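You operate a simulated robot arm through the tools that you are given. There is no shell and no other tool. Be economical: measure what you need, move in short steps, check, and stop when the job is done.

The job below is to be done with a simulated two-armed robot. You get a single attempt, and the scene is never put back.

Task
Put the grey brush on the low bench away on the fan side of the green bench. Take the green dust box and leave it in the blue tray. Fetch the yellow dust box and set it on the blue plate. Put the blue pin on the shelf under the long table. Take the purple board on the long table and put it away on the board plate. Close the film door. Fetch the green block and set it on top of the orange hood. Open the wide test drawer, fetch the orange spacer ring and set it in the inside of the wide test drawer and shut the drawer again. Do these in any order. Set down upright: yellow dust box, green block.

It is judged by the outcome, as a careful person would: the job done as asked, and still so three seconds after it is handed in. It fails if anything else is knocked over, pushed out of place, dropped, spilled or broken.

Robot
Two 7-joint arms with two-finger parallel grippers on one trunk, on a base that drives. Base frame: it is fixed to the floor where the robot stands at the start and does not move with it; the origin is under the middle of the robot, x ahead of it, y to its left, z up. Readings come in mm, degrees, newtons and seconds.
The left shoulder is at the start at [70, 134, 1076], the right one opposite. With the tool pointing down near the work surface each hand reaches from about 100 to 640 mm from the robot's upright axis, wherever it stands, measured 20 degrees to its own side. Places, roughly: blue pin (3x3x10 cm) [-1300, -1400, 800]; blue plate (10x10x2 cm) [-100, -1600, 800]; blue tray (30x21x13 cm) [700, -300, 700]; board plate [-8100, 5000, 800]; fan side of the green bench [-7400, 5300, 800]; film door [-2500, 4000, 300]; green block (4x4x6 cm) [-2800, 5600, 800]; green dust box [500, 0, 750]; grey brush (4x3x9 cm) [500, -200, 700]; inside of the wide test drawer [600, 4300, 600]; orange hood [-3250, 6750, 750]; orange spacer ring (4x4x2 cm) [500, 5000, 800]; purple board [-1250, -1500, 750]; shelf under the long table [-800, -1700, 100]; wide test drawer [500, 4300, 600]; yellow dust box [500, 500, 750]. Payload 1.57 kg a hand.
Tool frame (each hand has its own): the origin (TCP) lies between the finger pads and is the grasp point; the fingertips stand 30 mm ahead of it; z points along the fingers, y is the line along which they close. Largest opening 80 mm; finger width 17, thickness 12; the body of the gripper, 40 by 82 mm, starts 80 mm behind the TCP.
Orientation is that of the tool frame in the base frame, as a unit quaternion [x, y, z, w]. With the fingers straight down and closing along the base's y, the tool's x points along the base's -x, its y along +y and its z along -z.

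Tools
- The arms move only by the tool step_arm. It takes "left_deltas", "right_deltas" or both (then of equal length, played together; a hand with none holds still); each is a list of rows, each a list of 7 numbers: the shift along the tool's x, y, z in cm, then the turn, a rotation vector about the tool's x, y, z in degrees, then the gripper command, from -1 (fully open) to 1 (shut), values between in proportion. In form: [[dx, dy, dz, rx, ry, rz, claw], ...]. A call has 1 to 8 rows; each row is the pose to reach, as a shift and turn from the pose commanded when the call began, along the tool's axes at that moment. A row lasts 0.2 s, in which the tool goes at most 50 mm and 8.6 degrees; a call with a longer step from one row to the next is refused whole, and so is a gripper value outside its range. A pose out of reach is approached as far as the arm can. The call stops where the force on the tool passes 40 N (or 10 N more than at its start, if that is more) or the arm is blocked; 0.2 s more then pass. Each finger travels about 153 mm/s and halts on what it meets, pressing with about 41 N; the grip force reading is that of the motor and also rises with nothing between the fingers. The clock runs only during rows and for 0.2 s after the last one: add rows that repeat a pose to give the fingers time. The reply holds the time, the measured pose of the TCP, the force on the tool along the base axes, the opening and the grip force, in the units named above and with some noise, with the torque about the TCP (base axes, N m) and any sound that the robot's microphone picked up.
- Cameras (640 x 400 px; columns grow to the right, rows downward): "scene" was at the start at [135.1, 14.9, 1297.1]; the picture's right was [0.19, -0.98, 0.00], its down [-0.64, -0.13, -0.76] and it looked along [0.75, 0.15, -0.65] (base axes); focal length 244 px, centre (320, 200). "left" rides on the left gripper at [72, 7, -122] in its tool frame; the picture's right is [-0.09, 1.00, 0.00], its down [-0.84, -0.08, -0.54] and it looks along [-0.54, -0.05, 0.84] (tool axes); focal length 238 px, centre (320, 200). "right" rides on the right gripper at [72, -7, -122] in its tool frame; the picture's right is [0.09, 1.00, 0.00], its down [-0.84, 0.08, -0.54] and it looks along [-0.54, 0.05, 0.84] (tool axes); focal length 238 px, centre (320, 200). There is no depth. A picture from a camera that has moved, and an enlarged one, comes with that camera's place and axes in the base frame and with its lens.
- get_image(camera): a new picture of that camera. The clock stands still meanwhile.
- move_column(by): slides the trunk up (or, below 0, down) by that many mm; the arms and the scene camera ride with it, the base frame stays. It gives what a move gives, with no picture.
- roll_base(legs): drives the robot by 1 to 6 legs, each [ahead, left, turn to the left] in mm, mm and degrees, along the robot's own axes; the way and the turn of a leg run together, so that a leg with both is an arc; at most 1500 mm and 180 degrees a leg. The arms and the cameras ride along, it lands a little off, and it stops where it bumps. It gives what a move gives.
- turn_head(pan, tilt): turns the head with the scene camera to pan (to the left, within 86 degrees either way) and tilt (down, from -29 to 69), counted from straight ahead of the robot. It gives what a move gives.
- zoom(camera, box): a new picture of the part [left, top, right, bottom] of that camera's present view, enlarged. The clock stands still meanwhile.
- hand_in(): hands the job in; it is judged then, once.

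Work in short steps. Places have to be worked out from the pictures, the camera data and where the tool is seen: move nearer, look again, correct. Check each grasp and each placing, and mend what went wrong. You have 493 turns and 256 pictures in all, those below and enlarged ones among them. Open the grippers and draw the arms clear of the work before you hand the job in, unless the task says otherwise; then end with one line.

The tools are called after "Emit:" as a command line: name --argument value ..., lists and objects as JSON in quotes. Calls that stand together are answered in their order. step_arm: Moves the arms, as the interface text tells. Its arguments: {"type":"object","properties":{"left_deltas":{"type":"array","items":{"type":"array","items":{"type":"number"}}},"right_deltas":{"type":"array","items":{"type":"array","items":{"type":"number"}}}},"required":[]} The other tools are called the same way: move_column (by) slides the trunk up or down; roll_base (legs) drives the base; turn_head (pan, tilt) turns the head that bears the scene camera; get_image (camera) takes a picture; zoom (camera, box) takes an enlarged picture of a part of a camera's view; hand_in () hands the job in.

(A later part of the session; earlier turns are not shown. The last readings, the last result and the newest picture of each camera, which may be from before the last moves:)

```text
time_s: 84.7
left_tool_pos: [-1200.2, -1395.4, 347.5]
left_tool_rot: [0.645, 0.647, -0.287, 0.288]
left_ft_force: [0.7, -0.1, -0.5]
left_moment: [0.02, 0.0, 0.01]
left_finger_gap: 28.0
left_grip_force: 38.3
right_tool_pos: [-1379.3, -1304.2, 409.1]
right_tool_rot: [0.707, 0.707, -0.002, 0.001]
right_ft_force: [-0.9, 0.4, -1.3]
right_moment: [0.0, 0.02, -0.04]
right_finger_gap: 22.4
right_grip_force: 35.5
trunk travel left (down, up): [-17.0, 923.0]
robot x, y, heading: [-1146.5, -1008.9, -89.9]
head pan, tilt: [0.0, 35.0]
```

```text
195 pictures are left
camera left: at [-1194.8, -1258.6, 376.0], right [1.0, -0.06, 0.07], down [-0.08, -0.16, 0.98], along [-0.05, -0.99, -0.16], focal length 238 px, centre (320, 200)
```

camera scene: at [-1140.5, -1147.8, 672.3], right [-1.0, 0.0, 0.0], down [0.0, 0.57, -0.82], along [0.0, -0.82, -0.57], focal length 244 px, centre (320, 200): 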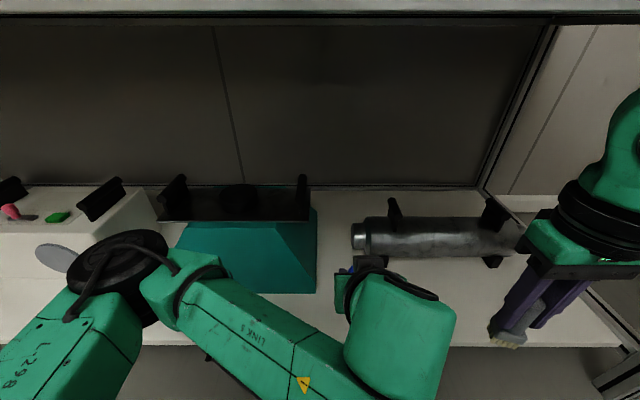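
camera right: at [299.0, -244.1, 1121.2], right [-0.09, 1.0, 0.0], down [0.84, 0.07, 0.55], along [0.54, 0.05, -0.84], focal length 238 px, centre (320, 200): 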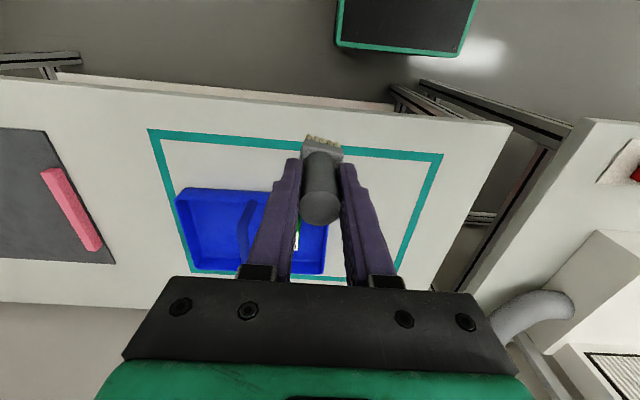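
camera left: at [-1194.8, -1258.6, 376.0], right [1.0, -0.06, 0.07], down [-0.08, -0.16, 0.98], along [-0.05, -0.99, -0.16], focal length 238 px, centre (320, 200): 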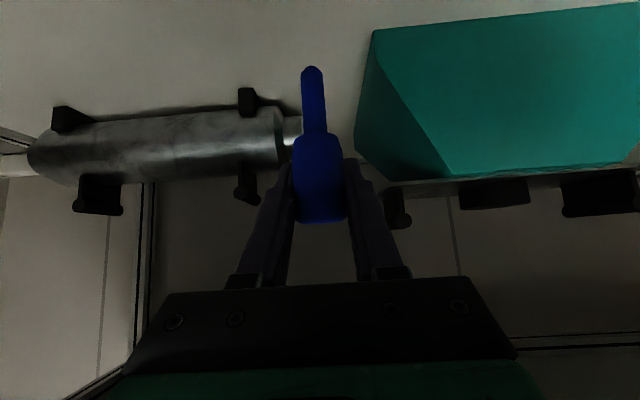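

Everything is clear. I'll move ahead 75 mm and down 148 mm, to just above the shelf.

Emit:
step_arm --left_deltas '[[1.5, 0, 3.9, 0, 0, 0, 1], [3, 0, 7.8, 0, 0, 0, 1], [4.5, 0, 11.7, 0, 0, 0, 1], [6, 0, 15.5, 0, 0, 0, 1]]'

Emit:
get_image --camera "left"

Emit:
get_image --camera "scene"

```text
time_s: 85.7
left_tool_pos: [-1201.0, -1469.5, 215.4]
left_tool_rot: [0.64, 0.646, -0.296, 0.293]
left_ft_force: [5.1, 5.6, 14.5]
left_moment: [0.52, -0.37, -0.01]
left_finger_gap: 28.2
left_grip_force: 38.4
right_tool_pos: [-1378.2, -1302.8, 409.3]
right_tool_rot: [0.707, 0.707, -0.001, 0.001]
right_ft_force: [0.3, 0.3, -0.9]
right_moment: [0.0, -0.01, 0.01]
right_finger_gap: 22.2
right_grip_force: 35.2
trunk travel left (down, up): [-17.0, 923.0]
robot x, y, heading: [-1143.0, -1009.2, -89.7]
head pan, tilt: [0.0, 35.0]
stopped in row 4 (left hand): the force on the tool passed its limit (the readings are from after the stop); the commanded pose is now the measured one
```

```text
194 pictures are left
camera left: at [-1195.3, -1331.8, 238.5], right [1.0, -0.05, 0.06], down [-0.07, -0.14, 0.99], along [-0.05, -0.99, -0.14], focal length 238 px, centre (320, 200)
```

left: 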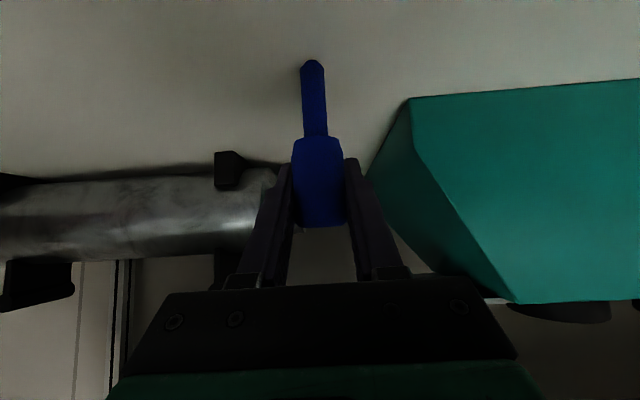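

```text
193 pictures are left
camera scene: at [-1140.2, -1146.5, 672.8], right [-1.0, -0.01, 0.0], down [0.0, 0.57, -0.82], along [0.0, -0.82, -0.57], focal length 244 px, centre (320, 200)
```

scene: 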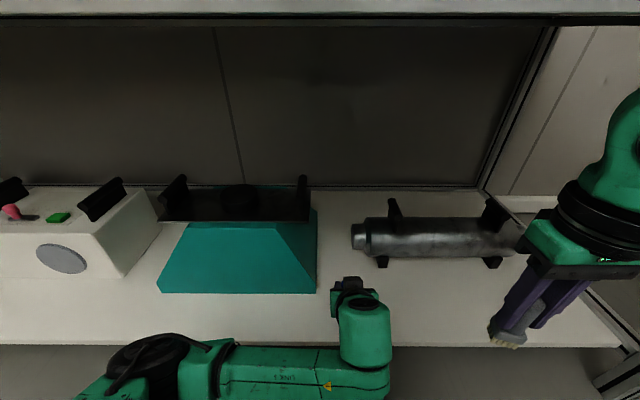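

The pin touched down at TCP z ≈ 215, so the shelf is near z 140. I'll ease up 3 mm and undo the 1.3° tilt that crept in.

Emit:
step_arm --left_deltas '[[-0.22, 0, -0.2, 0, 1.3, 0, 1], [-0.22, 0, -0.2, 0, 1.3, 0, 1]]'

Emit:
step_arm --left_deltas '[[0.08, 0, 0.07, 0, 0, 0, 1], [0.15, 0, 0.14, 0, 0, 0, 1]]'

Emit:
zoom --camera "left" --box '[200, 30, 440, 250]'

```text
time_s: 86.3
left_tool_pos: [-1200.8, -1470.9, 214.0]
left_tool_rot: [0.644, 0.65, -0.287, 0.283]
left_ft_force: [2.3, -1.9, 3.2]
left_moment: [-0.14, -0.02, -0.02]
left_finger_gap: 28.0
left_grip_force: 38.4
right_tool_pos: [-1377.8, -1304.5, 408.4]
right_tool_rot: [0.707, 0.707, -0.002, 0.0]
right_ft_force: [0.1, -0.3, 0.2]
right_moment: [-0.05, 0.0, 0.01]
right_finger_gap: 22.5
right_grip_force: 35.4
trunk travel left (down, up): [-17.0, 923.0]
robot x, y, heading: [-1144.0, -1008.1, -89.6]
head pan, tilt: [0.0, 35.0]
```

```text
time_s: 86.9
left_tool_pos: [-1200.2, -1470.5, 212.4]
left_tool_rot: [0.643, 0.649, -0.289, 0.285]
left_ft_force: [4.3, 2.9, 14.8]
left_moment: [0.32, -0.31, -0.03]
left_finger_gap: 28.1
left_grip_force: 38.3
right_tool_pos: [-1377.4, -1302.5, 409.3]
right_tool_rot: [0.707, 0.707, -0.003, 0.001]
right_ft_force: [-0.7, 0.1, -0.3]
right_moment: [0.01, 0.02, 0.0]
right_finger_gap: 22.1
right_grip_force: 35.2
trunk travel left (down, up): [-17.0, 923.0]
robot x, y, heading: [-1142.7, -1011.5, -89.8]
head pan, tilt: [0.0, 35.0]
```

```text
1.82 times, centred on (320, 140) of left
camera zoom: at [-1196.0, -1332.4, 241.6], right [1.0, -0.06, 0.06], down [-0.07, -0.16, 0.98], along [-0.05, -0.99, -0.16], focal length 433 px, centre (320, 309)
```

zoom: 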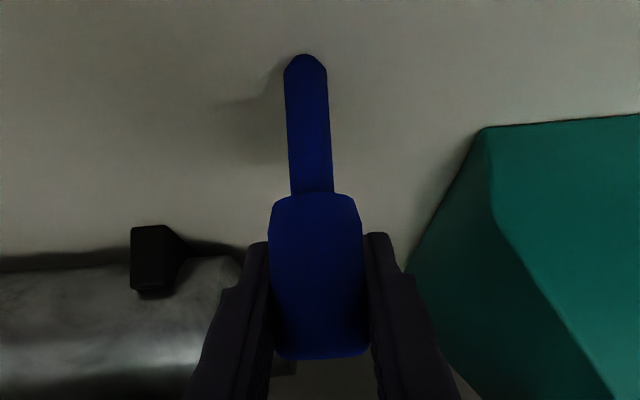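

Firm contact (15 N). I'll ease to near zero load and open slowly.

Emit:
step_arm --left_deltas '[[-0.1, 0, -0.09, 0, 0, 0, 1], [-0.1, 0, -0.09, 0, 0, 0, 0.25], [-0.1, 0, -0.09, 0, 0, 0, 0.1], [-0.1, 0, -0.09, 0, 0, 0, -0.3], [-0.1, 0, -0.09, 0, 0, 0, -0.8], [-0.1, 0, -0.09, 0, 0, 0, -1]]'

Emit:
get_image --camera "left"

```text
time_s: 88.3
left_tool_pos: [-1200.5, -1470.0, 213.0]
left_tool_rot: [0.644, 0.649, -0.288, 0.284]
left_ft_force: [0.4, -0.2, 0.0]
left_moment: [0.03, 0.01, -0.02]
left_finger_gap: 80.1
left_grip_force: 0.1
right_tool_pos: [-1379.2, -1301.8, 408.9]
right_tool_rot: [0.707, 0.707, -0.002, 0.001]
right_ft_force: [0.1, 0.2, -0.8]
right_moment: [0.03, 0.01, -0.01]
right_finger_gap: 22.5
right_grip_force: 34.7
trunk travel left (down, up): [-17.0, 923.0]
robot x, y, heading: [-1141.1, -1008.2, -89.5]
head pan, tilt: [0.0, 35.0]
```

```text
191 pictures are left
camera left: at [-1196.3, -1332.5, 241.8], right [1.0, -0.06, 0.06], down [-0.07, -0.16, 0.98], along [-0.05, -0.98, -0.17], focal length 238 px, centre (320, 200)
```

left: 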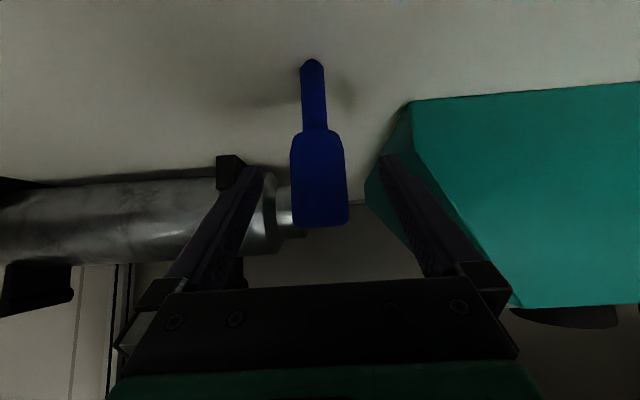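

The pin stands on the shelf. I'll raise the hand straight up off it.

Emit:
step_arm --left_deltas '[[-2.4, 0, -2.2, 0, 0, 0, -1], [-4.8, 0, -4.3, 0, 0, 0, -1], [-7.2, 0, -6.5, 0, 0, 0, -1], [-9.7, 0, -8.7, 0, 0, 0, -1]]'

Emit:
get_image --camera "left"

```text
time_s: 89.1
left_tool_pos: [-1125.0, -1504.1, 290.0]
left_tool_rot: [0.613, 0.664, -0.229, 0.362]
left_ft_force: [-0.1, 0.2, -0.4]
left_moment: [0.0, 0.01, -0.05]
left_finger_gap: 80.1
left_grip_force: 0.0
right_tool_pos: [-1378.9, -1302.3, 407.0]
right_tool_rot: [0.707, 0.707, -0.002, 0.004]
right_ft_force: [-0.8, -1.2, -0.4]
right_moment: [0.02, -0.02, -0.01]
right_finger_gap: 22.4
right_grip_force: 34.9
trunk travel left (down, up): [-17.0, 923.0]
robot x, y, heading: [-1141.9, -1009.0, -89.6]
head pan, tilt: [0.0, 35.0]
stopped in row 4 (left hand): the arm was blocked; the commanded pose is now the measured one
```

```text
190 pictures are left
camera left: at [-1142.5, -1366.1, 313.3], right [0.97, 0.08, 0.21], down [-0.2, -0.15, 0.97], along [0.11, -0.99, -0.13], focal length 238 px, centre (320, 200)
```

left: 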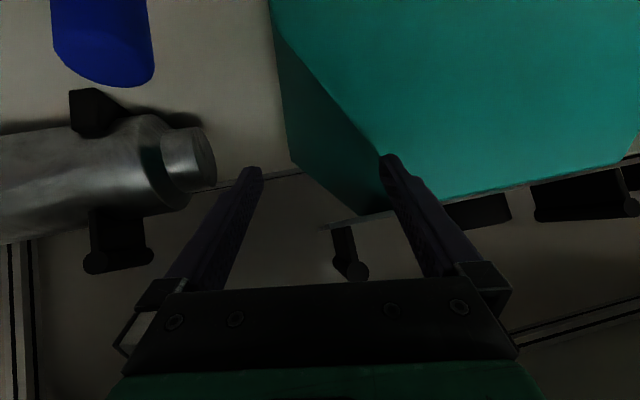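

The arm swerved and was blocked. I'll check what it looks like.

Emit:
get_image --camera "scene"

Emit:
turn_head --pan 0 --tilt 60

Emit:
get_image --camera "scene"

```text
189 pictures are left
camera scene: at [-1143.2, -1144.9, 671.8], right [-1.0, 0.0, -0.01], down [0.0, 0.57, -0.82], along [0.01, -0.82, -0.57], focal length 244 px, centre (320, 200)
```

scene: 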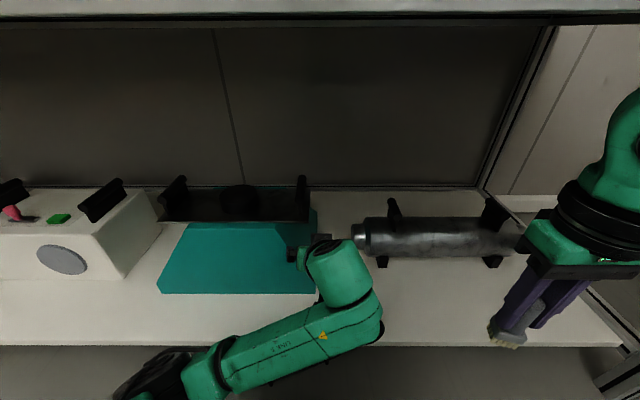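

```text
time_s: 90.0
left_tool_pos: [-1125.1, -1504.0, 289.1]
left_tool_rot: [0.615, 0.664, -0.229, 0.36]
left_ft_force: [0.7, -0.6, -0.3]
left_moment: [-0.02, 0.0, 0.0]
left_finger_gap: 80.1
left_grip_force: 0.0
right_tool_pos: [-1380.3, -1302.2, 408.8]
right_tool_rot: [0.707, 0.707, -0.002, 0.002]
right_ft_force: [-0.2, -0.1, 0.0]
right_moment: [0.01, -0.02, 0.02]
right_finger_gap: 22.7
right_grip_force: 35.1
trunk travel left (down, up): [-17.0, 923.0]
robot x, y, heading: [-1143.7, -1007.7, -90.0]
head pan, tilt: [0.0, 60.0]
```

```text
188 pictures are left
camera scene: at [-1141.8, -1125.0, 638.3], right [-1.0, -0.01, 0.0], down [0.0, 0.86, -0.5], along [0.0, -0.5, -0.86], focal length 244 px, centre (320, 200)
```

scene: 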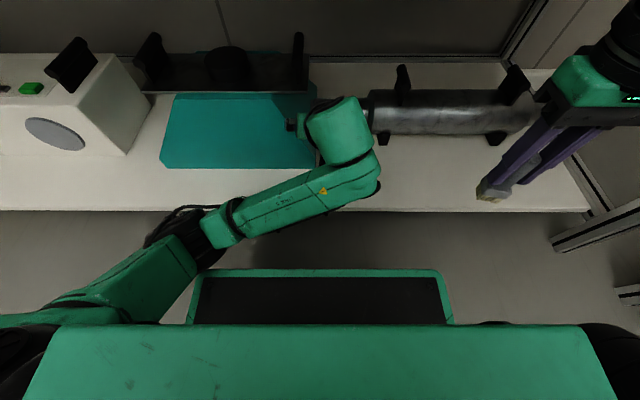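

The pin still stands at about (−1204, −1465), and the hand is now above it and to the side (z ≈ 290, above pin top 235). I'll roll straight back to clear everything.

Emit:
roll_base --legs '[[-400, 0, 0]]'

Emit:
turn_head --pan 0 --tilt 35

Emit:
get_image --camera "scene"

```text
time_s: 92.5
left_tool_pos: [-1127.9, -1105.5, 289.1]
left_tool_rot: [0.616, 0.663, -0.229, 0.358]
left_ft_force: [0.5, 0.1, -0.9]
left_moment: [-0.01, -0.02, -0.01]
left_finger_gap: 80.0
left_grip_force: 0.0
right_tool_pos: [-1382.4, -904.0, 409.1]
right_tool_rot: [0.708, 0.706, -0.002, 0.002]
right_ft_force: [-0.5, 0.1, -2.0]
right_moment: [-0.03, 0.06, 0.02]
right_finger_gap: 22.5
right_grip_force: 34.5
trunk travel left (down, up): [-17.0, 923.0]
robot x, y, heading: [-1143.6, -610.4, -89.8]
head pan, tilt: [0.0, 60.0]
```

```text
time_s: 93.4
left_tool_pos: [-1128.1, -1106.7, 289.0]
left_tool_rot: [0.616, 0.663, -0.231, 0.358]
left_ft_force: [0.2, -0.2, -1.1]
left_moment: [-0.02, -0.03, -0.02]
left_finger_gap: 79.9
left_grip_force: 0.1
right_tool_pos: [-1380.2, -904.3, 408.8]
right_tool_rot: [0.709, 0.706, -0.002, 0.0]
right_ft_force: [0.2, 0.4, -1.3]
right_moment: [0.03, -0.01, -0.02]
right_finger_gap: 22.6
right_grip_force: 35.1
trunk travel left (down, up): [-17.0, 923.0]
robot x, y, heading: [-1140.6, -610.8, -89.6]
head pan, tilt: [0.0, 35.0]
```

```text
187 pictures are left
camera scene: at [-1142.8, -749.9, 672.2], right [-1.0, 0.0, 0.0], down [0.0, 0.57, -0.82], along [0.0, -0.82, -0.57], focal length 244 px, centre (320, 200)
```

scene: 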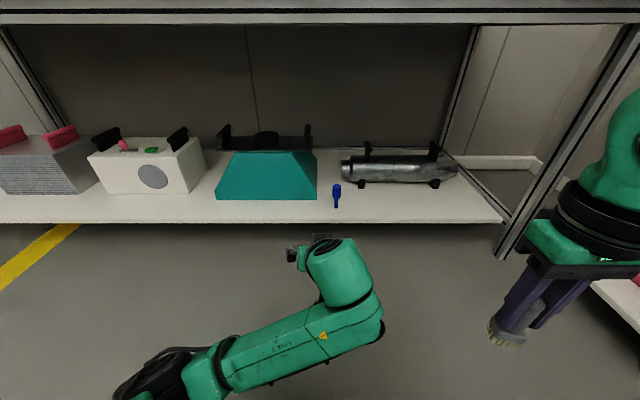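

The pin stands on the shelf and the other items are undisturbed. I'll raise the trunk and bring the left hand back to pointing down.

Emit:
move_column --by 600

Emit:
step_arm --left_deltas '[[0.34, 2.3, -2.15, 1.53, 7.04, 0.55, -1], [0.68, 4.6, -4.3, 3.06, 14.1, 1.1, -1], [1.03, 6.9, -6.5, 4.6, 21.1, 1.67, -1], [1.37, 9.2, -8.6, 6.1, 28.2, 2.2, -1], [1.7, 11.5, -10.8, 7.6, 35.2, 2.8, -1], [2.05, 13.8, -12.9, 9.2, 42.2, 3.3, -1], [2.4, 16.1, -15.1, 10.7, 49.3, 3.9, -1]]'

Emit:
get_image --camera "scene"

```text
refused: 600 is not a number from -400 to 400
```

```text
time_s: 93.9
left_tool_pos: [-971.5, -1126.2, 377.0]
left_tool_rot: [0.542, 0.663, -0.129, 0.499]
left_ft_force: [0.5, -0.3, -0.1]
left_moment: [0.01, 0.02, -0.01]
left_finger_gap: 80.3
left_grip_force: 0.1
left hand out of reach, approached as far as the arm can: row 2
right_tool_pos: [-1382.2, -904.6, 408.3]
right_tool_rot: [0.709, 0.705, -0.002, 0.003]
right_ft_force: [0.5, -0.4, -0.2]
right_moment: [0.01, -0.01, -0.01]
right_finger_gap: 22.6
right_grip_force: 35.1
trunk travel left (down, up): [-17.0, 923.0]
robot x, y, heading: [-1145.7, -609.5, -89.8]
head pan, tilt: [0.0, 35.0]
stopped in row 2 (left hand): the arm was blocked; the commanded pose is now the measured one
```

```text
186 pictures are left
camera scene: at [-1143.2, -749.0, 671.8], right [-1.0, 0.0, 0.0], down [0.0, 0.57, -0.82], along [0.0, -0.82, -0.57], focal length 244 px, centre (320, 200)
```

scene: 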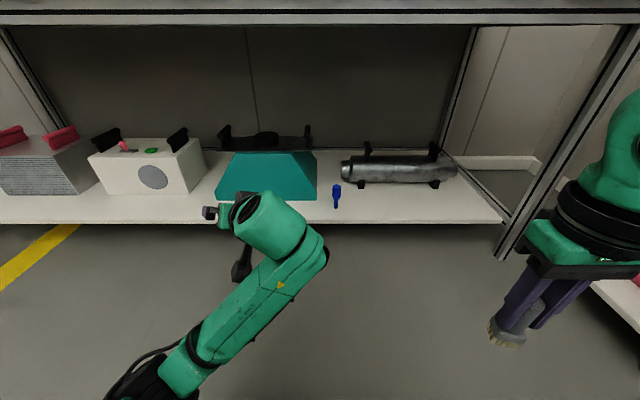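

The column call was capped at 400, and the arm is likely folding against the base. I'll raise the trunk first in two moves.

Emit:
move_column --by 390

Emit:
move_column --by 220

Emit:
get_image --camera "scene"

```text
time_s: 97.6
left_tool_pos: [-973.7, -1125.5, 763.6]
left_tool_rot: [0.545, 0.665, -0.127, 0.495]
left_ft_force: [-0.3, -0.2, -0.1]
left_moment: [-0.03, -0.01, 0.0]
left_finger_gap: 79.8
left_grip_force: 0.1
right_tool_pos: [-1380.6, -905.5, 799.5]
right_tool_rot: [0.709, 0.705, -0.002, 0.001]
right_ft_force: [0.0, -0.5, -1.6]
right_moment: [-0.01, 0.03, -0.02]
right_finger_gap: 22.7
right_grip_force: 35.3
trunk travel left (down, up): [-407.0, 533.0]
robot x, y, heading: [-1143.5, -609.3, -89.9]
head pan, tilt: [0.0, 35.0]
```

```text
time_s: 100.0
left_tool_pos: [-973.9, -1126.2, 984.0]
left_tool_rot: [0.545, 0.665, -0.127, 0.495]
left_ft_force: [0.2, 0.7, 0.7]
left_moment: [-0.02, 0.0, -0.01]
left_finger_gap: 80.1
left_grip_force: 0.2
right_tool_pos: [-1380.2, -904.9, 1019.8]
right_tool_rot: [0.709, 0.706, -0.001, 0.0]
right_ft_force: [0.1, 0.9, -0.3]
right_moment: [-0.01, -0.03, 0.02]
right_finger_gap: 22.2
right_grip_force: 35.2
trunk travel left (down, up): [-627.0, 313.0]
robot x, y, heading: [-1142.8, -611.1, -89.8]
head pan, tilt: [0.0, 35.0]
```

```text
185 pictures are left
camera scene: at [-1142.4, -750.4, 1282.2], right [-1.0, 0.0, 0.0], down [0.0, 0.57, -0.82], along [0.0, -0.82, -0.57], focal length 244 px, centre (320, 200)
```

scene: 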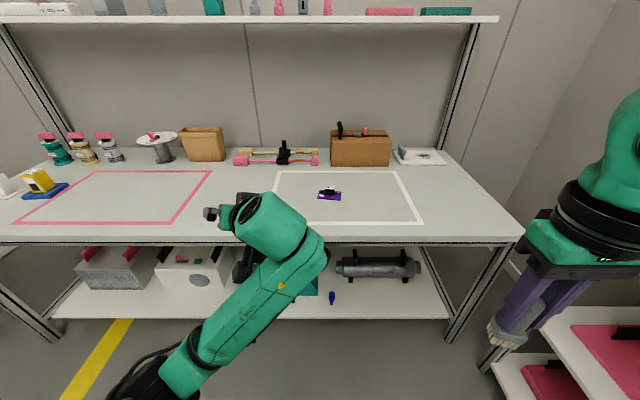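

Now clear of the base. I'll rotate the left hand back to vertical.

Emit:
step_arm --left_deltas '[[0.56, 1.1, -0.9, 3.9, 6.6, 1.3, -1], [1.1, 2.15, -1.8, 7.8, 13.2, 2.5, -1], [1.7, 3.2, -2.7, 11.7, 19.9, 3.8, -1], [2.25, 4.3, -3.6, 15.6, 26.5, 5.1, -1], [2.8, 5.4, -4.5, 19.6, 33.1, 6.4, -1], [3.4, 6.4, -5.4, 23.5, 39.7, 7.6, -1], [3.9, 7.5, -6.3, 27.4, 46.4, 8.9, -1], [4.5, 8.6, -7.1, 31.3, 53, 10.2, -1]]'

Emit:
get_image --camera "scene"

```text
time_s: 101.8
left_tool_pos: [-830.1, -1103.3, 1043.5]
left_tool_rot: [0.709, 0.705, -0.001, 0.0]
left_ft_force: [-0.1, 0.8, -0.5]
left_moment: [-0.04, 0.06, 0.01]
left_finger_gap: 80.0
left_grip_force: 0.2
left hand out of reach, approached as far as the arm can: row 3, 4, 5, 6, 7, 8
right_tool_pos: [-1380.0, -902.7, 1018.5]
right_tool_rot: [0.708, 0.706, -0.003, 0.0]
right_ft_force: [0.9, 0.2, 0.1]
right_moment: [-0.01, 0.01, -0.02]
right_finger_gap: 22.5
right_grip_force: 35.1
trunk travel left (down, up): [-627.0, 313.0]
robot x, y, heading: [-1143.8, -611.1, -90.0]
head pan, tilt: [0.0, 35.0]
```

```text
184 pictures are left
camera scene: at [-1141.2, -747.9, 1282.4], right [-1.0, 0.0, 0.0], down [0.0, 0.57, -0.82], along [0.0, -0.82, -0.57], focal length 244 px, centre (320, 200)
```

scene: 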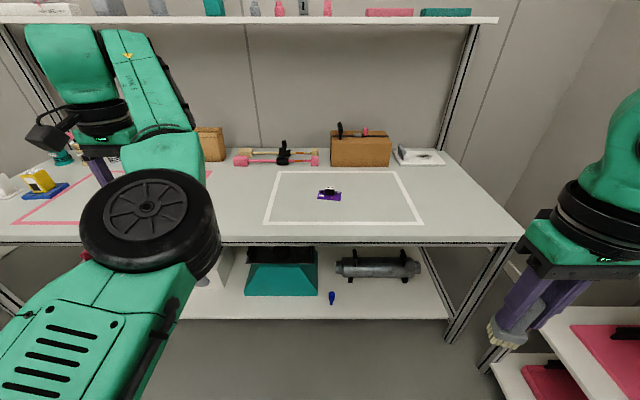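

The hand points down again, but the elbow folded inward. I'll move the hand closer to see whether the arm unfolds normally.

Emit:
step_arm --left_deltas '[[3, -2.5, 0.8, 0, 0, 0, -1], [6, -5, 1.6, 0, 0, 0, -1], [9, -7.5, 2.4, 0, 0, 0, -1], [12, -10, 3.2, 0, 0, 0, -1], [14, -11.4, 4, 0, 0, 0, -1]]'

Emit:
get_image --camera "scene"

```text
time_s: 103.0
left_tool_pos: [-833.8, -1091.4, 1036.8]
left_tool_rot: [0.707, 0.707, 0.0, -0.001]
left_ft_force: [-0.1, 0.5, -0.7]
left_moment: [0.01, 0.0, -0.01]
left_finger_gap: 80.0
left_grip_force: 0.1
left hand out of reach, approached as far as the arm can: row 1, 2, 3, 4, 5
right_tool_pos: [-1382.0, -904.7, 1018.1]
right_tool_rot: [0.709, 0.706, -0.002, 0.001]
right_ft_force: [-0.3, -0.8, -0.2]
right_moment: [-0.01, 0.0, 0.0]
right_finger_gap: 22.6
right_grip_force: 34.9
trunk travel left (down, up): [-627.0, 313.0]
robot x, y, heading: [-1145.6, -612.5, -89.9]
head pan, tilt: [0.0, 35.0]
```

```text
183 pictures are left
camera scene: at [-1142.5, -750.4, 1282.2], right [-1.0, 0.0, 0.0], down [0.0, 0.57, -0.82], along [0.0, -0.82, -0.57], focal length 244 px, centre (320, 200)
```

scene: 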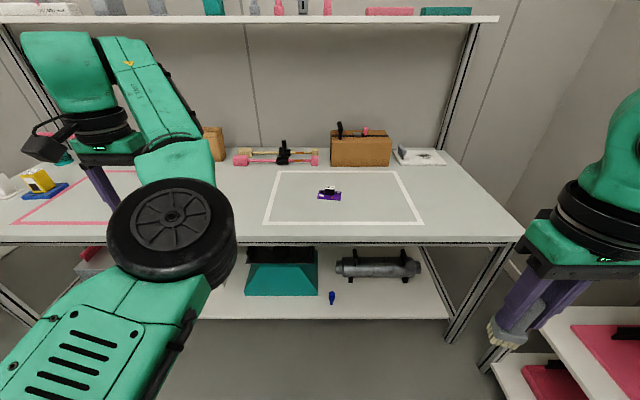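

The left arm is in an awkward branch. I'll back away for room and stretch the hand outward to unfold the elbow.

Emit:
roll_base --legs '[[-500, 0, 0]]'

Emit:
step_arm --left_deltas '[[-2, 4, 0, 0, 0, 0, -1], [-4, 8, 0, 0, 0, 0, -1], [-6, 12, 0, 0, 0, 0, -1], [-8, 16, 0, 0, 0, 0, -1], [-8, 20, 0, 0, 0, 0, -1], [-8, 24, 0, 0, 0, 0, -1]]'

Emit:
get_image --camera "scene"

```text
time_s: 105.9
left_tool_pos: [-834.9, -581.7, 1036.6]
left_tool_rot: [0.707, 0.707, 0.0, 0.0]
left_ft_force: [0.4, 0.5, 0.4]
left_moment: [-0.01, 0.0, 0.02]
left_finger_gap: 79.9
left_grip_force: 0.0
right_tool_pos: [-1381.2, -395.5, 1018.5]
right_tool_rot: [0.709, 0.706, -0.002, 0.001]
right_ft_force: [0.3, -0.2, -1.1]
right_moment: [0.02, -0.04, -0.01]
right_finger_gap: 22.3
right_grip_force: 35.1
trunk travel left (down, up): [-627.0, 313.0]
robot x, y, heading: [-1147.8, -102.9, -89.9]
head pan, tilt: [0.0, 35.0]
```

```text
time_s: 107.3
left_tool_pos: [-639.9, -577.0, 1023.0]
left_tool_rot: [0.708, 0.706, -0.002, -0.001]
left_ft_force: [0.0, 0.5, -0.4]
left_moment: [-0.02, 0.03, -0.01]
left_finger_gap: 80.1
left_grip_force: 0.0
left hand out of reach, approached as far as the arm can: row 3, 4, 5, 6
right_tool_pos: [-1378.4, -394.5, 1020.8]
right_tool_rot: [0.709, 0.706, -0.003, 0.0]
right_ft_force: [0.1, -0.2, 0.2]
right_moment: [0.01, 0.06, 0.02]
right_finger_gap: 22.2
right_grip_force: 35.0
trunk travel left (down, up): [-627.0, 313.0]
robot x, y, heading: [-1145.6, -99.6, -90.1]
head pan, tilt: [0.0, 35.0]
```

```text
182 pictures are left
camera scene: at [-1138.7, -239.3, 1282.5], right [-1.0, 0.0, 0.0], down [0.0, 0.57, -0.82], along [0.0, -0.82, -0.57], focal length 244 px, centre (320, 200)
```

scene: 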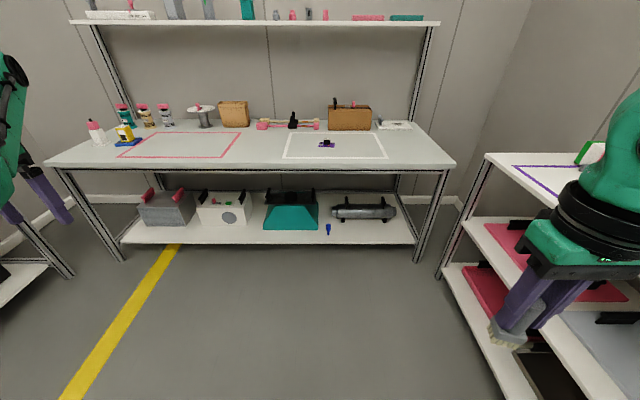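

The arm is stretched out. Now I'll bring the hand back in along an outer path.

Emit:
step_arm --left_deltas '[[4, 0, 0, 0, 0, 0, -1], [8, 0, 0, 0, 0, 0, -1], [12, -2, 0, 0, 0, 0, -1], [14, -6, 0, 0, 0, 0, -1], [14, -10, 0, 0, 0, 0, -1], [14, -14, 0, 0, 0, 0, -1], [14, -18, 0, 0, 0, 0, -1]]'

Emit:
turn_head --pan 30 --tilt 45

Emit:
get_image --camera "scene"

```text
time_s: 108.9
left_tool_pos: [-766.8, -440.9, 1024.2]
left_tool_rot: [0.707, 0.707, -0.001, -0.001]
left_ft_force: [0.2, -1.0, -0.6]
left_moment: [-0.01, 0.02, 0.0]
left_finger_gap: 80.0
left_grip_force: 0.1
left hand out of reach, approached as far as the arm can: row 6, 7
right_tool_pos: [-1380.1, -395.0, 1018.4]
right_tool_rot: [0.708, 0.706, -0.002, 0.0]
right_ft_force: [1.2, -0.1, -1.0]
right_moment: [0.01, 0.04, 0.0]
right_finger_gap: 22.5
right_grip_force: 35.2
trunk travel left (down, up): [-627.0, 313.0]
robot x, y, heading: [-1147.4, -101.5, -90.1]
head pan, tilt: [0.0, 35.0]
```

```text
time_s: 109.9
left_tool_pos: [-767.4, -442.0, 1024.6]
left_tool_rot: [0.707, 0.707, 0.0, 0.0]
left_ft_force: [-0.3, 0.0, -0.3]
left_moment: [-0.01, 0.01, -0.04]
left_finger_gap: 79.9
left_grip_force: 0.1
right_tool_pos: [-1381.7, -395.7, 1018.8]
right_tool_rot: [0.708, 0.706, -0.002, 0.0]
right_ft_force: [-0.8, 0.6, -1.0]
right_moment: [0.03, 0.01, -0.01]
right_finger_gap: 22.4
right_grip_force: 34.8
trunk travel left (down, up): [-627.0, 313.0]
robot x, y, heading: [-1145.5, -105.0, -89.9]
head pan, tilt: [30.0, 45.0]
```

```text
181 pictures are left
camera scene: at [-1102.4, -223.4, 1267.5], right [-0.87, -0.5, 0.0], down [-0.35, 0.61, -0.71], along [0.35, -0.61, -0.71], focal length 244 px, centre (320, 200)
```

scene: 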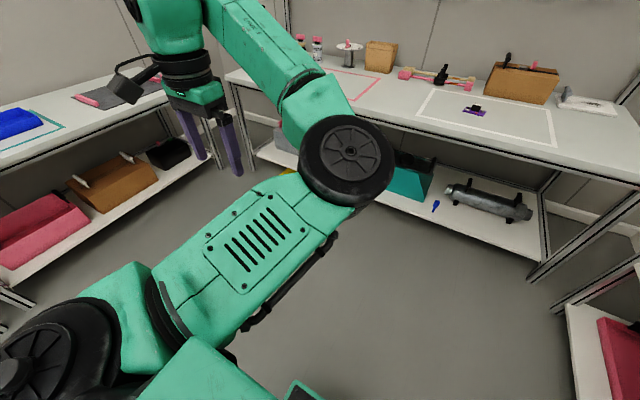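

The elbow is bent inward. I'll retrace the path in reverse toward the earlier elbow-down posture, then continue toward elbow-out.

Emit:
step_arm --left_deltas '[[-4, -1.5, -0.5, 0, 0, 0, -1], [-8, -3, -1, 0, 0, 0, -1], [-12, -5, -1.5, 0, 0, 0, -1], [-15.5, -6.4, -1.9, 0, 0, 0, -1]]'

Emit:
step_arm --left_deltas '[[-0.3, -1.8, 0.75, -3.9, -6.6, -1.3, -1], [-0.6, -3.6, 1.5, -7.8, -13.2, -2.5, -1], [-0.9, -5.4, 2.25, -11.7, -19.9, -3.8, -1], [-1.15, -7.2, 3, -15.6, -26.5, -5.1, -1], [-1.4, -9, 3.75, -19.6, -33.1, -6.4, -1], [-1.7, -10.8, 4.5, -23.5, -39.7, -7.6, -1], [-2, -12.6, 5.25, -27.4, -46.4, -8.9, -1], [-2.3, -14.4, 6, -31.3, -53, -10.2, -1]]'

Emit:
get_image --camera "scene"

```text
time_s: 110.9
left_tool_pos: [-832.6, -600.1, 1041.3]
left_tool_rot: [0.707, 0.707, 0.0, -0.001]
left_ft_force: [-1.2, -0.3, 0.2]
left_moment: [0.05, 0.0, 0.0]
left_finger_gap: 80.2
left_grip_force: 0.1
left hand out of reach, approached as far as the arm can: row 1, 2
right_tool_pos: [-1381.2, -396.6, 1016.9]
right_tool_rot: [0.709, 0.706, -0.002, 0.0]
right_ft_force: [-0.1, 0.9, -0.4]
right_moment: [-0.02, -0.01, -0.02]
right_finger_gap: 22.1
right_grip_force: 34.8
trunk travel left (down, up): [-627.0, 313.0]
robot x, y, heading: [-1142.0, -98.9, -90.1]
head pan, tilt: [30.0, 45.0]
```

```text
time_s: 112.9
left_tool_pos: [-941.4, -627.0, 1021.2]
left_tool_rot: [0.507, 0.653, -0.116, 0.551]
left_ft_force: [-0.2, 0.5, 0.5]
left_moment: [-0.03, 0.01, 0.03]
left_finger_gap: 79.9
left_grip_force: 0.1
left hand out of reach, approached as far as the arm can: row 1, 2, 3, 4
right_tool_pos: [-1381.5, -396.9, 1019.4]
right_tool_rot: [0.709, 0.706, -0.002, -0.001]
right_ft_force: [0.7, 0.5, 0.2]
right_moment: [0.02, -0.02, 0.0]
right_finger_gap: 22.5
right_grip_force: 35.3
trunk travel left (down, up): [-627.0, 313.0]
robot x, y, heading: [-1142.0, -103.1, -90.2]
head pan, tilt: [30.0, 45.0]
stopped in row 8 (left hand): the arm was blocked; the commanded pose is now the measured one
```

```text
180 pictures are left
camera scene: at [-1102.1, -223.5, 1267.4], right [-0.87, -0.5, 0.0], down [-0.35, 0.61, -0.71], along [0.35, -0.61, -0.71], focal length 244 px, centre (320, 200)
```

scene: 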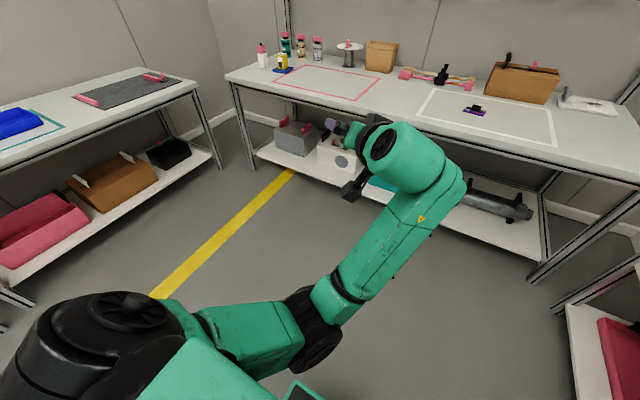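

The arm is now elbow-down. I'll continue to the earlier pitched pose (hand in front, slightly to the right), where the elbow was outside.

Emit:
step_arm --left_deltas '[[1.2, -2.4, -2.75, 5.4, 1.6, -0.5, -1], [2.45, -4.9, -5.5, 10.8, 3.3, -1, -1], [3.7, -7.35, -8.3, 16.2, 4.9, -1.5, -1], [4.9, -9.8, -11, 21.6, 6.6, -2, -1], [6.1, -12.25, -13.8, 27, 8.2, -2.6, -1], [7.4, -14.7, -16.5, 32.4, 9.9, -3.1, -1], [8.6, -17.2, -19.3, 37.8, 11.5, -3.6, -1]]'

Emit:
get_image --camera "scene"

```text
time_s: 113.6
left_tool_pos: [-986.6, -601.6, 1056.4]
left_tool_rot: [0.505, 0.64, -0.175, 0.552]
left_ft_force: [0.6, 0.7, 0.5]
left_moment: [0.01, 0.02, 0.01]
left_finger_gap: 79.8
left_grip_force: 0.0
right_tool_pos: [-1382.7, -395.3, 1020.1]
right_tool_rot: [0.709, 0.706, -0.001, 0.001]
right_ft_force: [-0.9, 0.3, -0.1]
right_moment: [-0.01, -0.01, 0.03]
right_finger_gap: 22.2
right_grip_force: 35.3
trunk travel left (down, up): [-627.0, 313.0]
robot x, y, heading: [-1143.9, -101.3, -90.1]
head pan, tilt: [30.0, 45.0]
stopped in row 3 (left hand): the arm was blocked; the commanded pose is now the measured one
```

```text
179 pictures are left
camera scene: at [-1102.8, -223.1, 1267.5], right [-0.87, -0.5, 0.0], down [-0.35, 0.61, -0.71], along [0.35, -0.61, -0.71], focal length 244 px, centre (320, 200)
```

scene: 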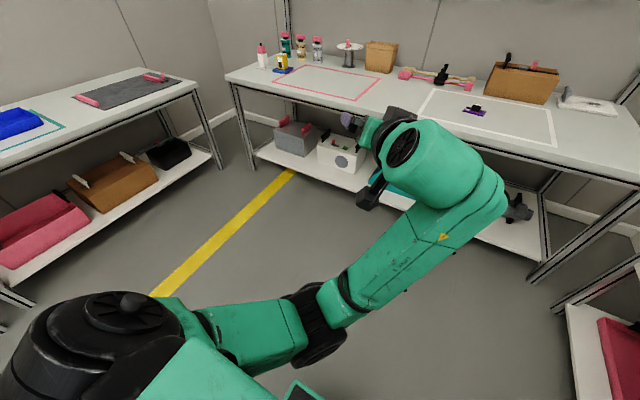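

The arm is pressing on itself. I'll yaw the hand clockwise, so the forearm must come from the left, while keeping it extended.

Emit:
step_arm --left_deltas '[[0, 0, 0.5, 7, -2.7, 2.6, -1], [0, 0, 1, 14.1, -5.3, 5.3, -1], [0, 0, 1.5, 21.2, -8, 7.9, -1], [0, 0, 2, 28.2, -10.7, 10.5, -1], [0, 0, 2, 35.3, -13.4, 13.1, -1], [0, 0, 2, 42.4, -16, 15.8, -1], [0, 0, 2, 49.4, -18.7, 18.4, -1]]'

Emit:
get_image --camera "scene"

```text
time_s: 115.2
left_tool_pos: [-977.6, -617.9, 1048.8]
left_tool_rot: [0.747, 0.327, -0.417, 0.401]
left_ft_force: [-0.2, 0.1, 0.4]
left_moment: [0.01, 0.0, -0.01]
left_finger_gap: 80.1
left_grip_force: 0.0
right_tool_pos: [-1380.7, -395.9, 1018.8]
right_tool_rot: [0.708, 0.706, -0.003, 0.0]
right_ft_force: [0.5, -0.7, -1.5]
right_moment: [-0.02, 0.0, 0.02]
right_finger_gap: 22.5
right_grip_force: 35.1
trunk travel left (down, up): [-627.0, 313.0]
robot x, y, heading: [-1143.7, -104.4, -90.2]
head pan, tilt: [30.0, 45.0]
```

```text
178 pictures are left
camera scene: at [-1101.7, -223.5, 1267.4], right [-0.87, -0.5, 0.0], down [-0.35, 0.61, -0.71], along [0.35, -0.61, -0.71], focal length 244 px, centre (320, 200)
```

scene: 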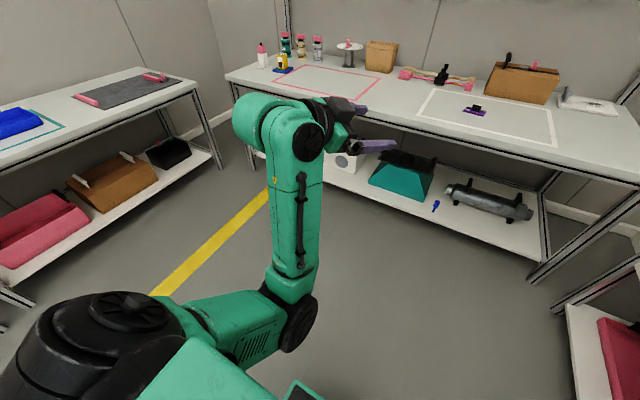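

That freed the arm. Now I'll move the hand to the right across the front so the elbow swings outward.

Emit:
step_arm --left_deltas '[[-0.7, -4, 1.1, 0, 0, 0, -1], [-1.5, -8, 2.2, 0, 0, 0, -1], [-2.2, -12, 3.3, 0, 0, 0, -1], [-3, -16, 4.4, 0, 0, 0, -1], [-3.7, -20, 5.4, 0, 0, 0, -1]]'

Emit:
get_image --camera "scene"

```text
time_s: 116.4
left_tool_pos: [-1180.7, -576.1, 999.6]
left_tool_rot: [0.746, 0.328, -0.416, 0.403]
left_ft_force: [-0.5, -0.1, 1.0]
left_moment: [-0.01, -0.02, 0.01]
left_finger_gap: 80.0
left_grip_force: 0.0
right_tool_pos: [-1382.5, -395.2, 1020.1]
right_tool_rot: [0.708, 0.706, -0.002, 0.0]
right_ft_force: [-0.2, 0.0, -0.8]
right_moment: [0.0, -0.04, 0.05]
right_finger_gap: 22.1
right_grip_force: 35.3
trunk travel left (down, up): [-627.0, 313.0]
robot x, y, heading: [-1144.3, -102.6, -89.9]
head pan, tilt: [30.0, 45.0]
```

```text
177 pictures are left
camera scene: at [-1103.6, -223.0, 1267.5], right [-0.87, -0.5, 0.0], down [-0.35, 0.61, -0.71], along [0.35, -0.61, -0.71], focal length 244 px, centre (320, 200)
```

scene: 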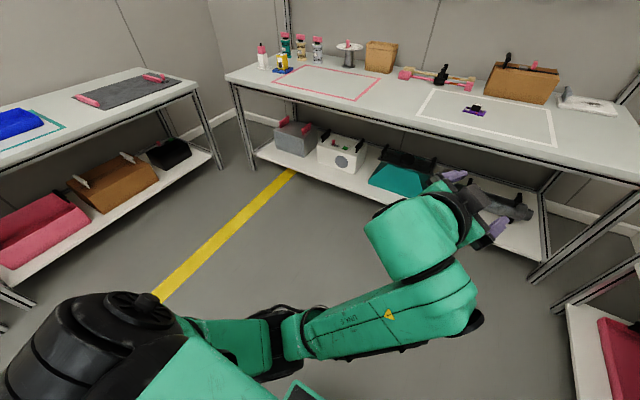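

The elbow is now on the left. I'll rotate the hand back toward vertical while drifting left.

Emit:
step_arm --left_deltas '[[0.4, 0.9, -1, -0.1, 7.1, -3.6, -1], [0.8, 1.75, -1.9, -0.2, 14.2, -7.3, -1], [1.2, 2.6, -2.9, -0.3, 21.4, -10.9, -1], [1.6, 3.5, -3.9, -0.4, 28.5, -14.6, -1], [2, 4.4, -4.8, -0.5, 35.6, -18.2, -1], [2.4, 5.2, -5.8, -0.7, 42.7, -21.8, -1], [2.8, 6.1, -6.8, -0.8, 49.8, -25.5, -1], [3.2, 7, -7.7, -0.9, 57, -29.1, -1]]'

Emit:
get_image --camera "scene"

```text
time_s: 117.5
left_tool_pos: [-1087.5, -588.6, 958.7]
left_tool_rot: [0.77, 0.527, -0.199, 0.299]
left_ft_force: [0.2, -1.1, 0.5]
left_moment: [0.01, 0.01, 0.01]
left_finger_gap: 80.1
left_grip_force: 0.0
left hand out of reach, approached as far as the arm can: row 4, 5
right_tool_pos: [-1381.4, -396.4, 1018.8]
right_tool_rot: [0.708, 0.706, -0.001, -0.001]
right_ft_force: [0.6, -0.1, 0.6]
right_moment: [0.05, 0.03, 0.02]
right_finger_gap: 22.5
right_grip_force: 35.2
trunk travel left (down, up): [-627.0, 313.0]
robot x, y, heading: [-1147.6, -102.9, -90.1]
head pan, tilt: [30.0, 45.0]
stopped in row 5 (left hand): the arm was blocked; the commanded pose is now the measured one
```

```text
176 pictures are left
camera scene: at [-1102.2, -224.3, 1267.4], right [-0.87, -0.5, 0.0], down [-0.35, 0.61, -0.71], along [0.35, -0.61, -0.71], focal length 244 px, centre (320, 200)
```

scene: 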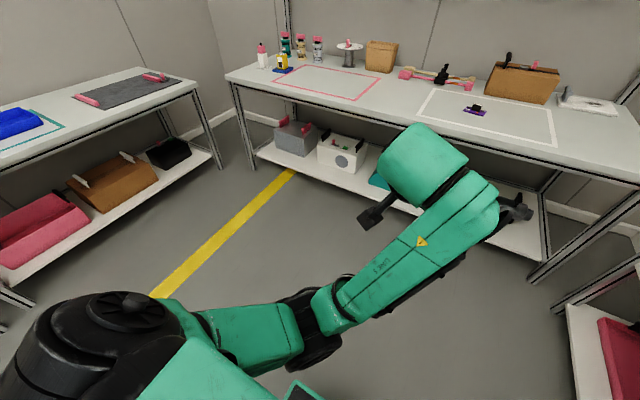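

Blocked again, so the elbow is still tucked. I'll go back to the sideways-pointing pose and pull the hand in closer to force the elbow outward.

Emit:
step_arm --left_deltas '[[0, -2.6, -0.8, 1.6, -6.7, 2.2, -1], [-0.1, -5.1, -1.6, 3.1, -13.4, 4.5, -1], [-0.1, -7.7, -2.5, 4.7, -20, 6.7, -1], [-0.2, -10.2, -3.3, 6.2, -26.7, 9, -1], [-0.2, -12.8, -4.1, 7.8, -33.4, 11.2, -1]]'

Emit:
get_image --camera "scene"

```text
time_s: 118.7
left_tool_pos: [-1210.6, -528.6, 960.0]
left_tool_rot: [0.746, 0.327, -0.42, 0.402]
left_ft_force: [-0.8, 0.2, 0.6]
left_moment: [0.02, 0.0, -0.01]
left_finger_gap: 80.1
left_grip_force: 0.0
right_tool_pos: [-1382.1, -395.1, 1018.5]
right_tool_rot: [0.708, 0.706, -0.002, 0.001]
right_ft_force: [0.4, 0.0, -1.2]
right_moment: [0.01, 0.0, 0.01]
right_finger_gap: 22.6
right_grip_force: 35.5
trunk travel left (down, up): [-627.0, 313.0]
robot x, y, heading: [-1143.6, -97.1, -90.0]
head pan, tilt: [30.0, 45.0]
```

```text
175 pictures are left
camera scene: at [-1102.1, -223.1, 1267.5], right [-0.87, -0.5, 0.0], down [-0.35, 0.61, -0.71], along [0.35, -0.61, -0.71], focal length 244 px, centre (320, 200)
```

scene: 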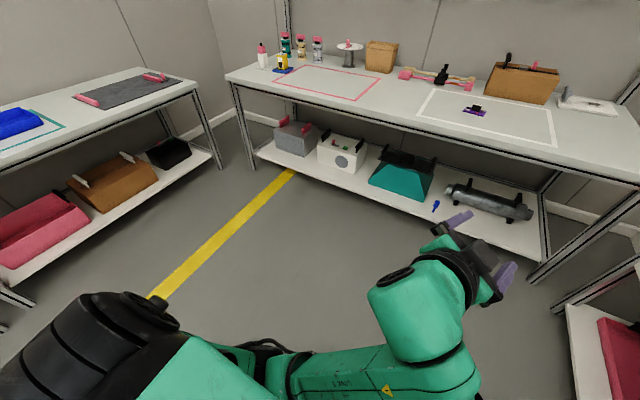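

Elbow is moving left. I'll pull the hand closer still.

Emit:
step_arm --left_deltas '[[1, -0.3, -3.1, 0, 0, 0, -1], [2, -0.6, -6.2, 0, 0, 0, -1], [3.1, -0.9, -9.3, 0, 0, 0, -1]]'

Emit:
get_image --camera "scene"

```text
time_s: 119.4
left_tool_pos: [-1072.7, -528.8, 927.7]
left_tool_rot: [0.713, 0.429, -0.293, 0.471]
left_ft_force: [0.1, 0.3, 0.3]
left_moment: [-0.06, 0.01, 0.02]
left_finger_gap: 80.0
left_grip_force: 0.0
left hand out of reach, approached as far as the arm can: row 3
right_tool_pos: [-1380.3, -394.8, 1018.9]
right_tool_rot: [0.708, 0.706, -0.003, 0.001]
right_ft_force: [-0.6, -0.3, -1.1]
right_moment: [0.0, 0.0, -0.01]
right_finger_gap: 22.3
right_grip_force: 35.4
trunk travel left (down, up): [-627.0, 313.0]
robot x, y, heading: [-1144.5, -98.1, -90.1]
head pan, tilt: [30.0, 45.0]
stopped in row 3 (left hand): the arm was blocked; the commanded pose is now the measured one
```

```text
174 pictures are left
camera scene: at [-1101.5, -223.0, 1267.5], right [-0.87, -0.5, 0.0], down [-0.35, 0.61, -0.71], along [0.35, -0.61, -0.71], focal length 244 px, centre (320, 200)
```

scene: 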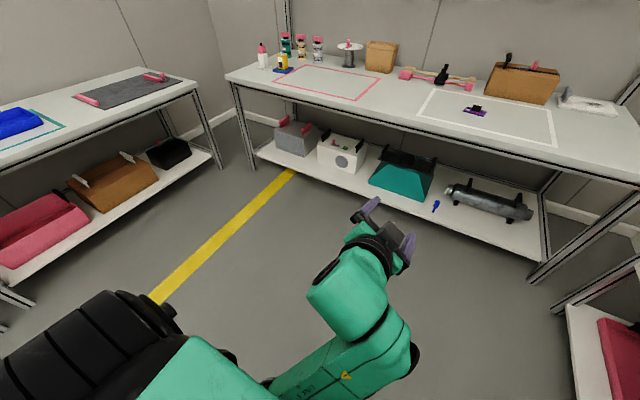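

I'll swing the hand out to the left, keeping it pointing forward, to carry the elbow outside.

Emit:
step_arm --left_deltas '[[0.4, 3.9, -0.3, 0, 0, 0, -1], [0.9, 7.9, -0.7, 0, 0, 0, -1], [1.3, 11.8, -1, 0, 0, 0, -1], [1.7, 15.7, -1.3, 0, 0, 0, -1], [2.1, 19.6, -1.6, 0, 0, 0, -1], [2.6, 23.6, -2, 0, 0, 0, -1], [3, 27.5, -2.3, 0, 0, 0, -1]]'

Emit:
get_image --camera "scene"

```text
time_s: 120.0
left_tool_pos: [-983.4, -540.4, 915.6]
left_tool_rot: [0.739, 0.387, -0.172, 0.524]
left_ft_force: [0.0, -0.4, -0.4]
left_moment: [-0.01, -0.01, 0.01]
left_finger_gap: 79.9
left_grip_force: 0.1
left hand out of reach, approached as far as the arm can: row 1, 2
right_tool_pos: [-1382.3, -395.3, 1019.1]
right_tool_rot: [0.708, 0.706, -0.002, 0.0]
right_ft_force: [-1.0, -0.3, -0.8]
right_moment: [0.0, 0.03, 0.0]
right_finger_gap: 22.2
right_grip_force: 35.4
trunk travel left (down, up): [-627.0, 313.0]
robot x, y, heading: [-1146.8, -102.0, -90.1]
head pan, tilt: [30.0, 45.0]
stopped in row 2 (left hand): the arm was blocked; the commanded pose is now the measured one
```

```text
173 pictures are left
camera scene: at [-1102.8, -223.0, 1267.5], right [-0.87, -0.5, 0.0], down [-0.35, 0.61, -0.71], along [0.35, -0.61, -0.71], focal length 244 px, centre (320, 200)
```

scene: 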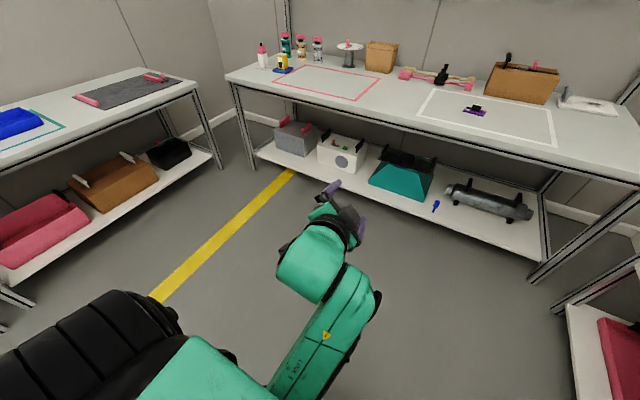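

I'll look further down to see where the elbow is.

Emit:
turn_head --pan 45 --tilt 69

Emit:
get_image --camera "scene"

```text
time_s: 120.9
left_tool_pos: [-983.4, -539.5, 916.5]
left_tool_rot: [0.738, 0.388, -0.174, 0.524]
left_ft_force: [0.1, -0.2, 0.5]
left_moment: [0.0, 0.01, -0.01]
left_finger_gap: 80.0
left_grip_force: 0.3
right_tool_pos: [-1383.1, -394.8, 1018.9]
right_tool_rot: [0.709, 0.705, -0.002, 0.001]
right_ft_force: [-0.2, 0.4, -0.2]
right_moment: [0.0, 0.0, -0.01]
right_finger_gap: 22.3
right_grip_force: 34.9
trunk travel left (down, up): [-627.0, 313.0]
robot x, y, heading: [-1144.1, -99.6, -90.0]
head pan, tilt: [45.0, 68.8]
```

```text
172 pictures are left
camera scene: at [-1103.6, -192.4, 1238.6], right [-0.71, -0.71, 0.0], down [-0.66, 0.66, -0.36], along [0.26, -0.26, -0.93], focal length 244 px, centre (320, 200)
```

scene: 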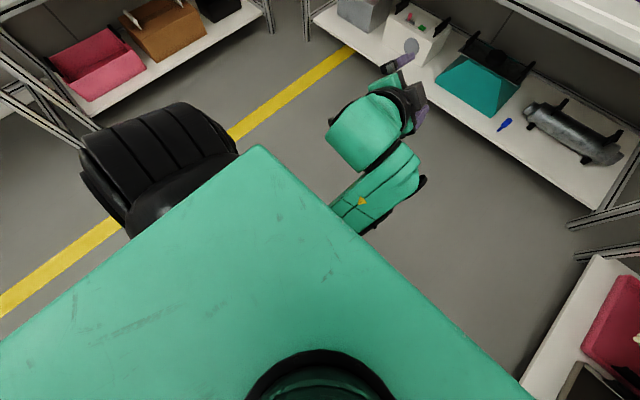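

The elbow is trapped under the chest. I'll stretch the arm out straight ahead-left to free it.

Emit:
step_arm --left_deltas '[[0.7, 1.6, 4.4, 0, 0, 0, -1], [1.4, 3.1, 8.7, 0, 0, 0, -1], [2.1, 4.7, 13.1, 0, 0, 0, -1], [2.8, 6.3, 17.5, 0, 0, 0, -1], [3.5, 7.9, 21.9, 0, 0, 0, -1], [4.1, 9.5, 26.3, 0, 0, 0, -1], [4.8, 11, 30.6, 0, 0, 0, -1], [5.5, 12.6, 35, 0, 0, 0, -1]]'

Emit:
turn_head --pan 30 --tilt 45

Emit:
get_image --camera "scene"

```text
time_s: 122.7
left_tool_pos: [-802.3, -857.2, 824.0]
left_tool_rot: [0.737, 0.389, -0.176, 0.524]
left_ft_force: [-0.6, -0.7, 0.1]
left_moment: [-0.01, 0.02, -0.01]
left_finger_gap: 80.2
left_grip_force: 0.1
right_tool_pos: [-1381.4, -396.9, 1018.3]
right_tool_rot: [0.708, 0.706, -0.002, 0.001]
right_ft_force: [-0.8, -0.1, -1.0]
right_moment: [0.02, -0.03, 0.01]
right_finger_gap: 22.3
right_grip_force: 35.1
trunk travel left (down, up): [-627.0, 313.0]
robot x, y, heading: [-1143.5, -100.7, -90.1]
head pan, tilt: [45.0, 68.8]
```

```text
time_s: 123.5
left_tool_pos: [-803.0, -855.6, 824.2]
left_tool_rot: [0.738, 0.389, -0.177, 0.523]
left_ft_force: [-0.5, -0.2, 0.1]
left_moment: [-0.01, 0.01, -0.03]
left_finger_gap: 80.2
left_grip_force: 0.0
right_tool_pos: [-1381.7, -395.7, 1018.9]
right_tool_rot: [0.708, 0.706, -0.002, 0.0]
right_ft_force: [-0.2, 0.2, -0.1]
right_moment: [-0.03, 0.01, -0.01]
right_finger_gap: 22.4
right_grip_force: 35.4
trunk travel left (down, up): [-627.0, 313.0]
robot x, y, heading: [-1147.4, -107.3, -90.1]
head pan, tilt: [30.0, 45.0]
```

```text
171 pictures are left
camera scene: at [-1102.4, -223.2, 1267.4], right [-0.87, -0.5, 0.0], down [-0.35, 0.61, -0.71], along [0.35, -0.61, -0.71], focal length 244 px, centre (320, 200)
```

scene: 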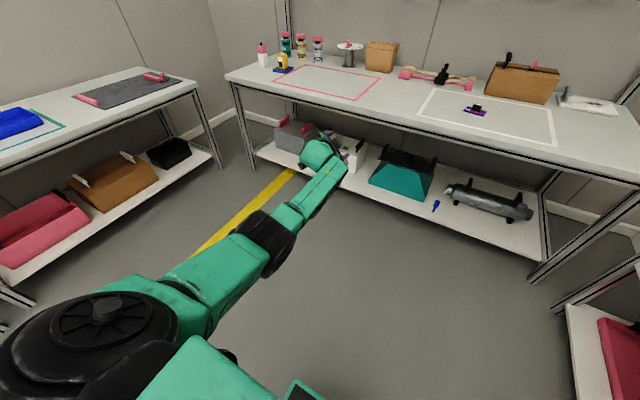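

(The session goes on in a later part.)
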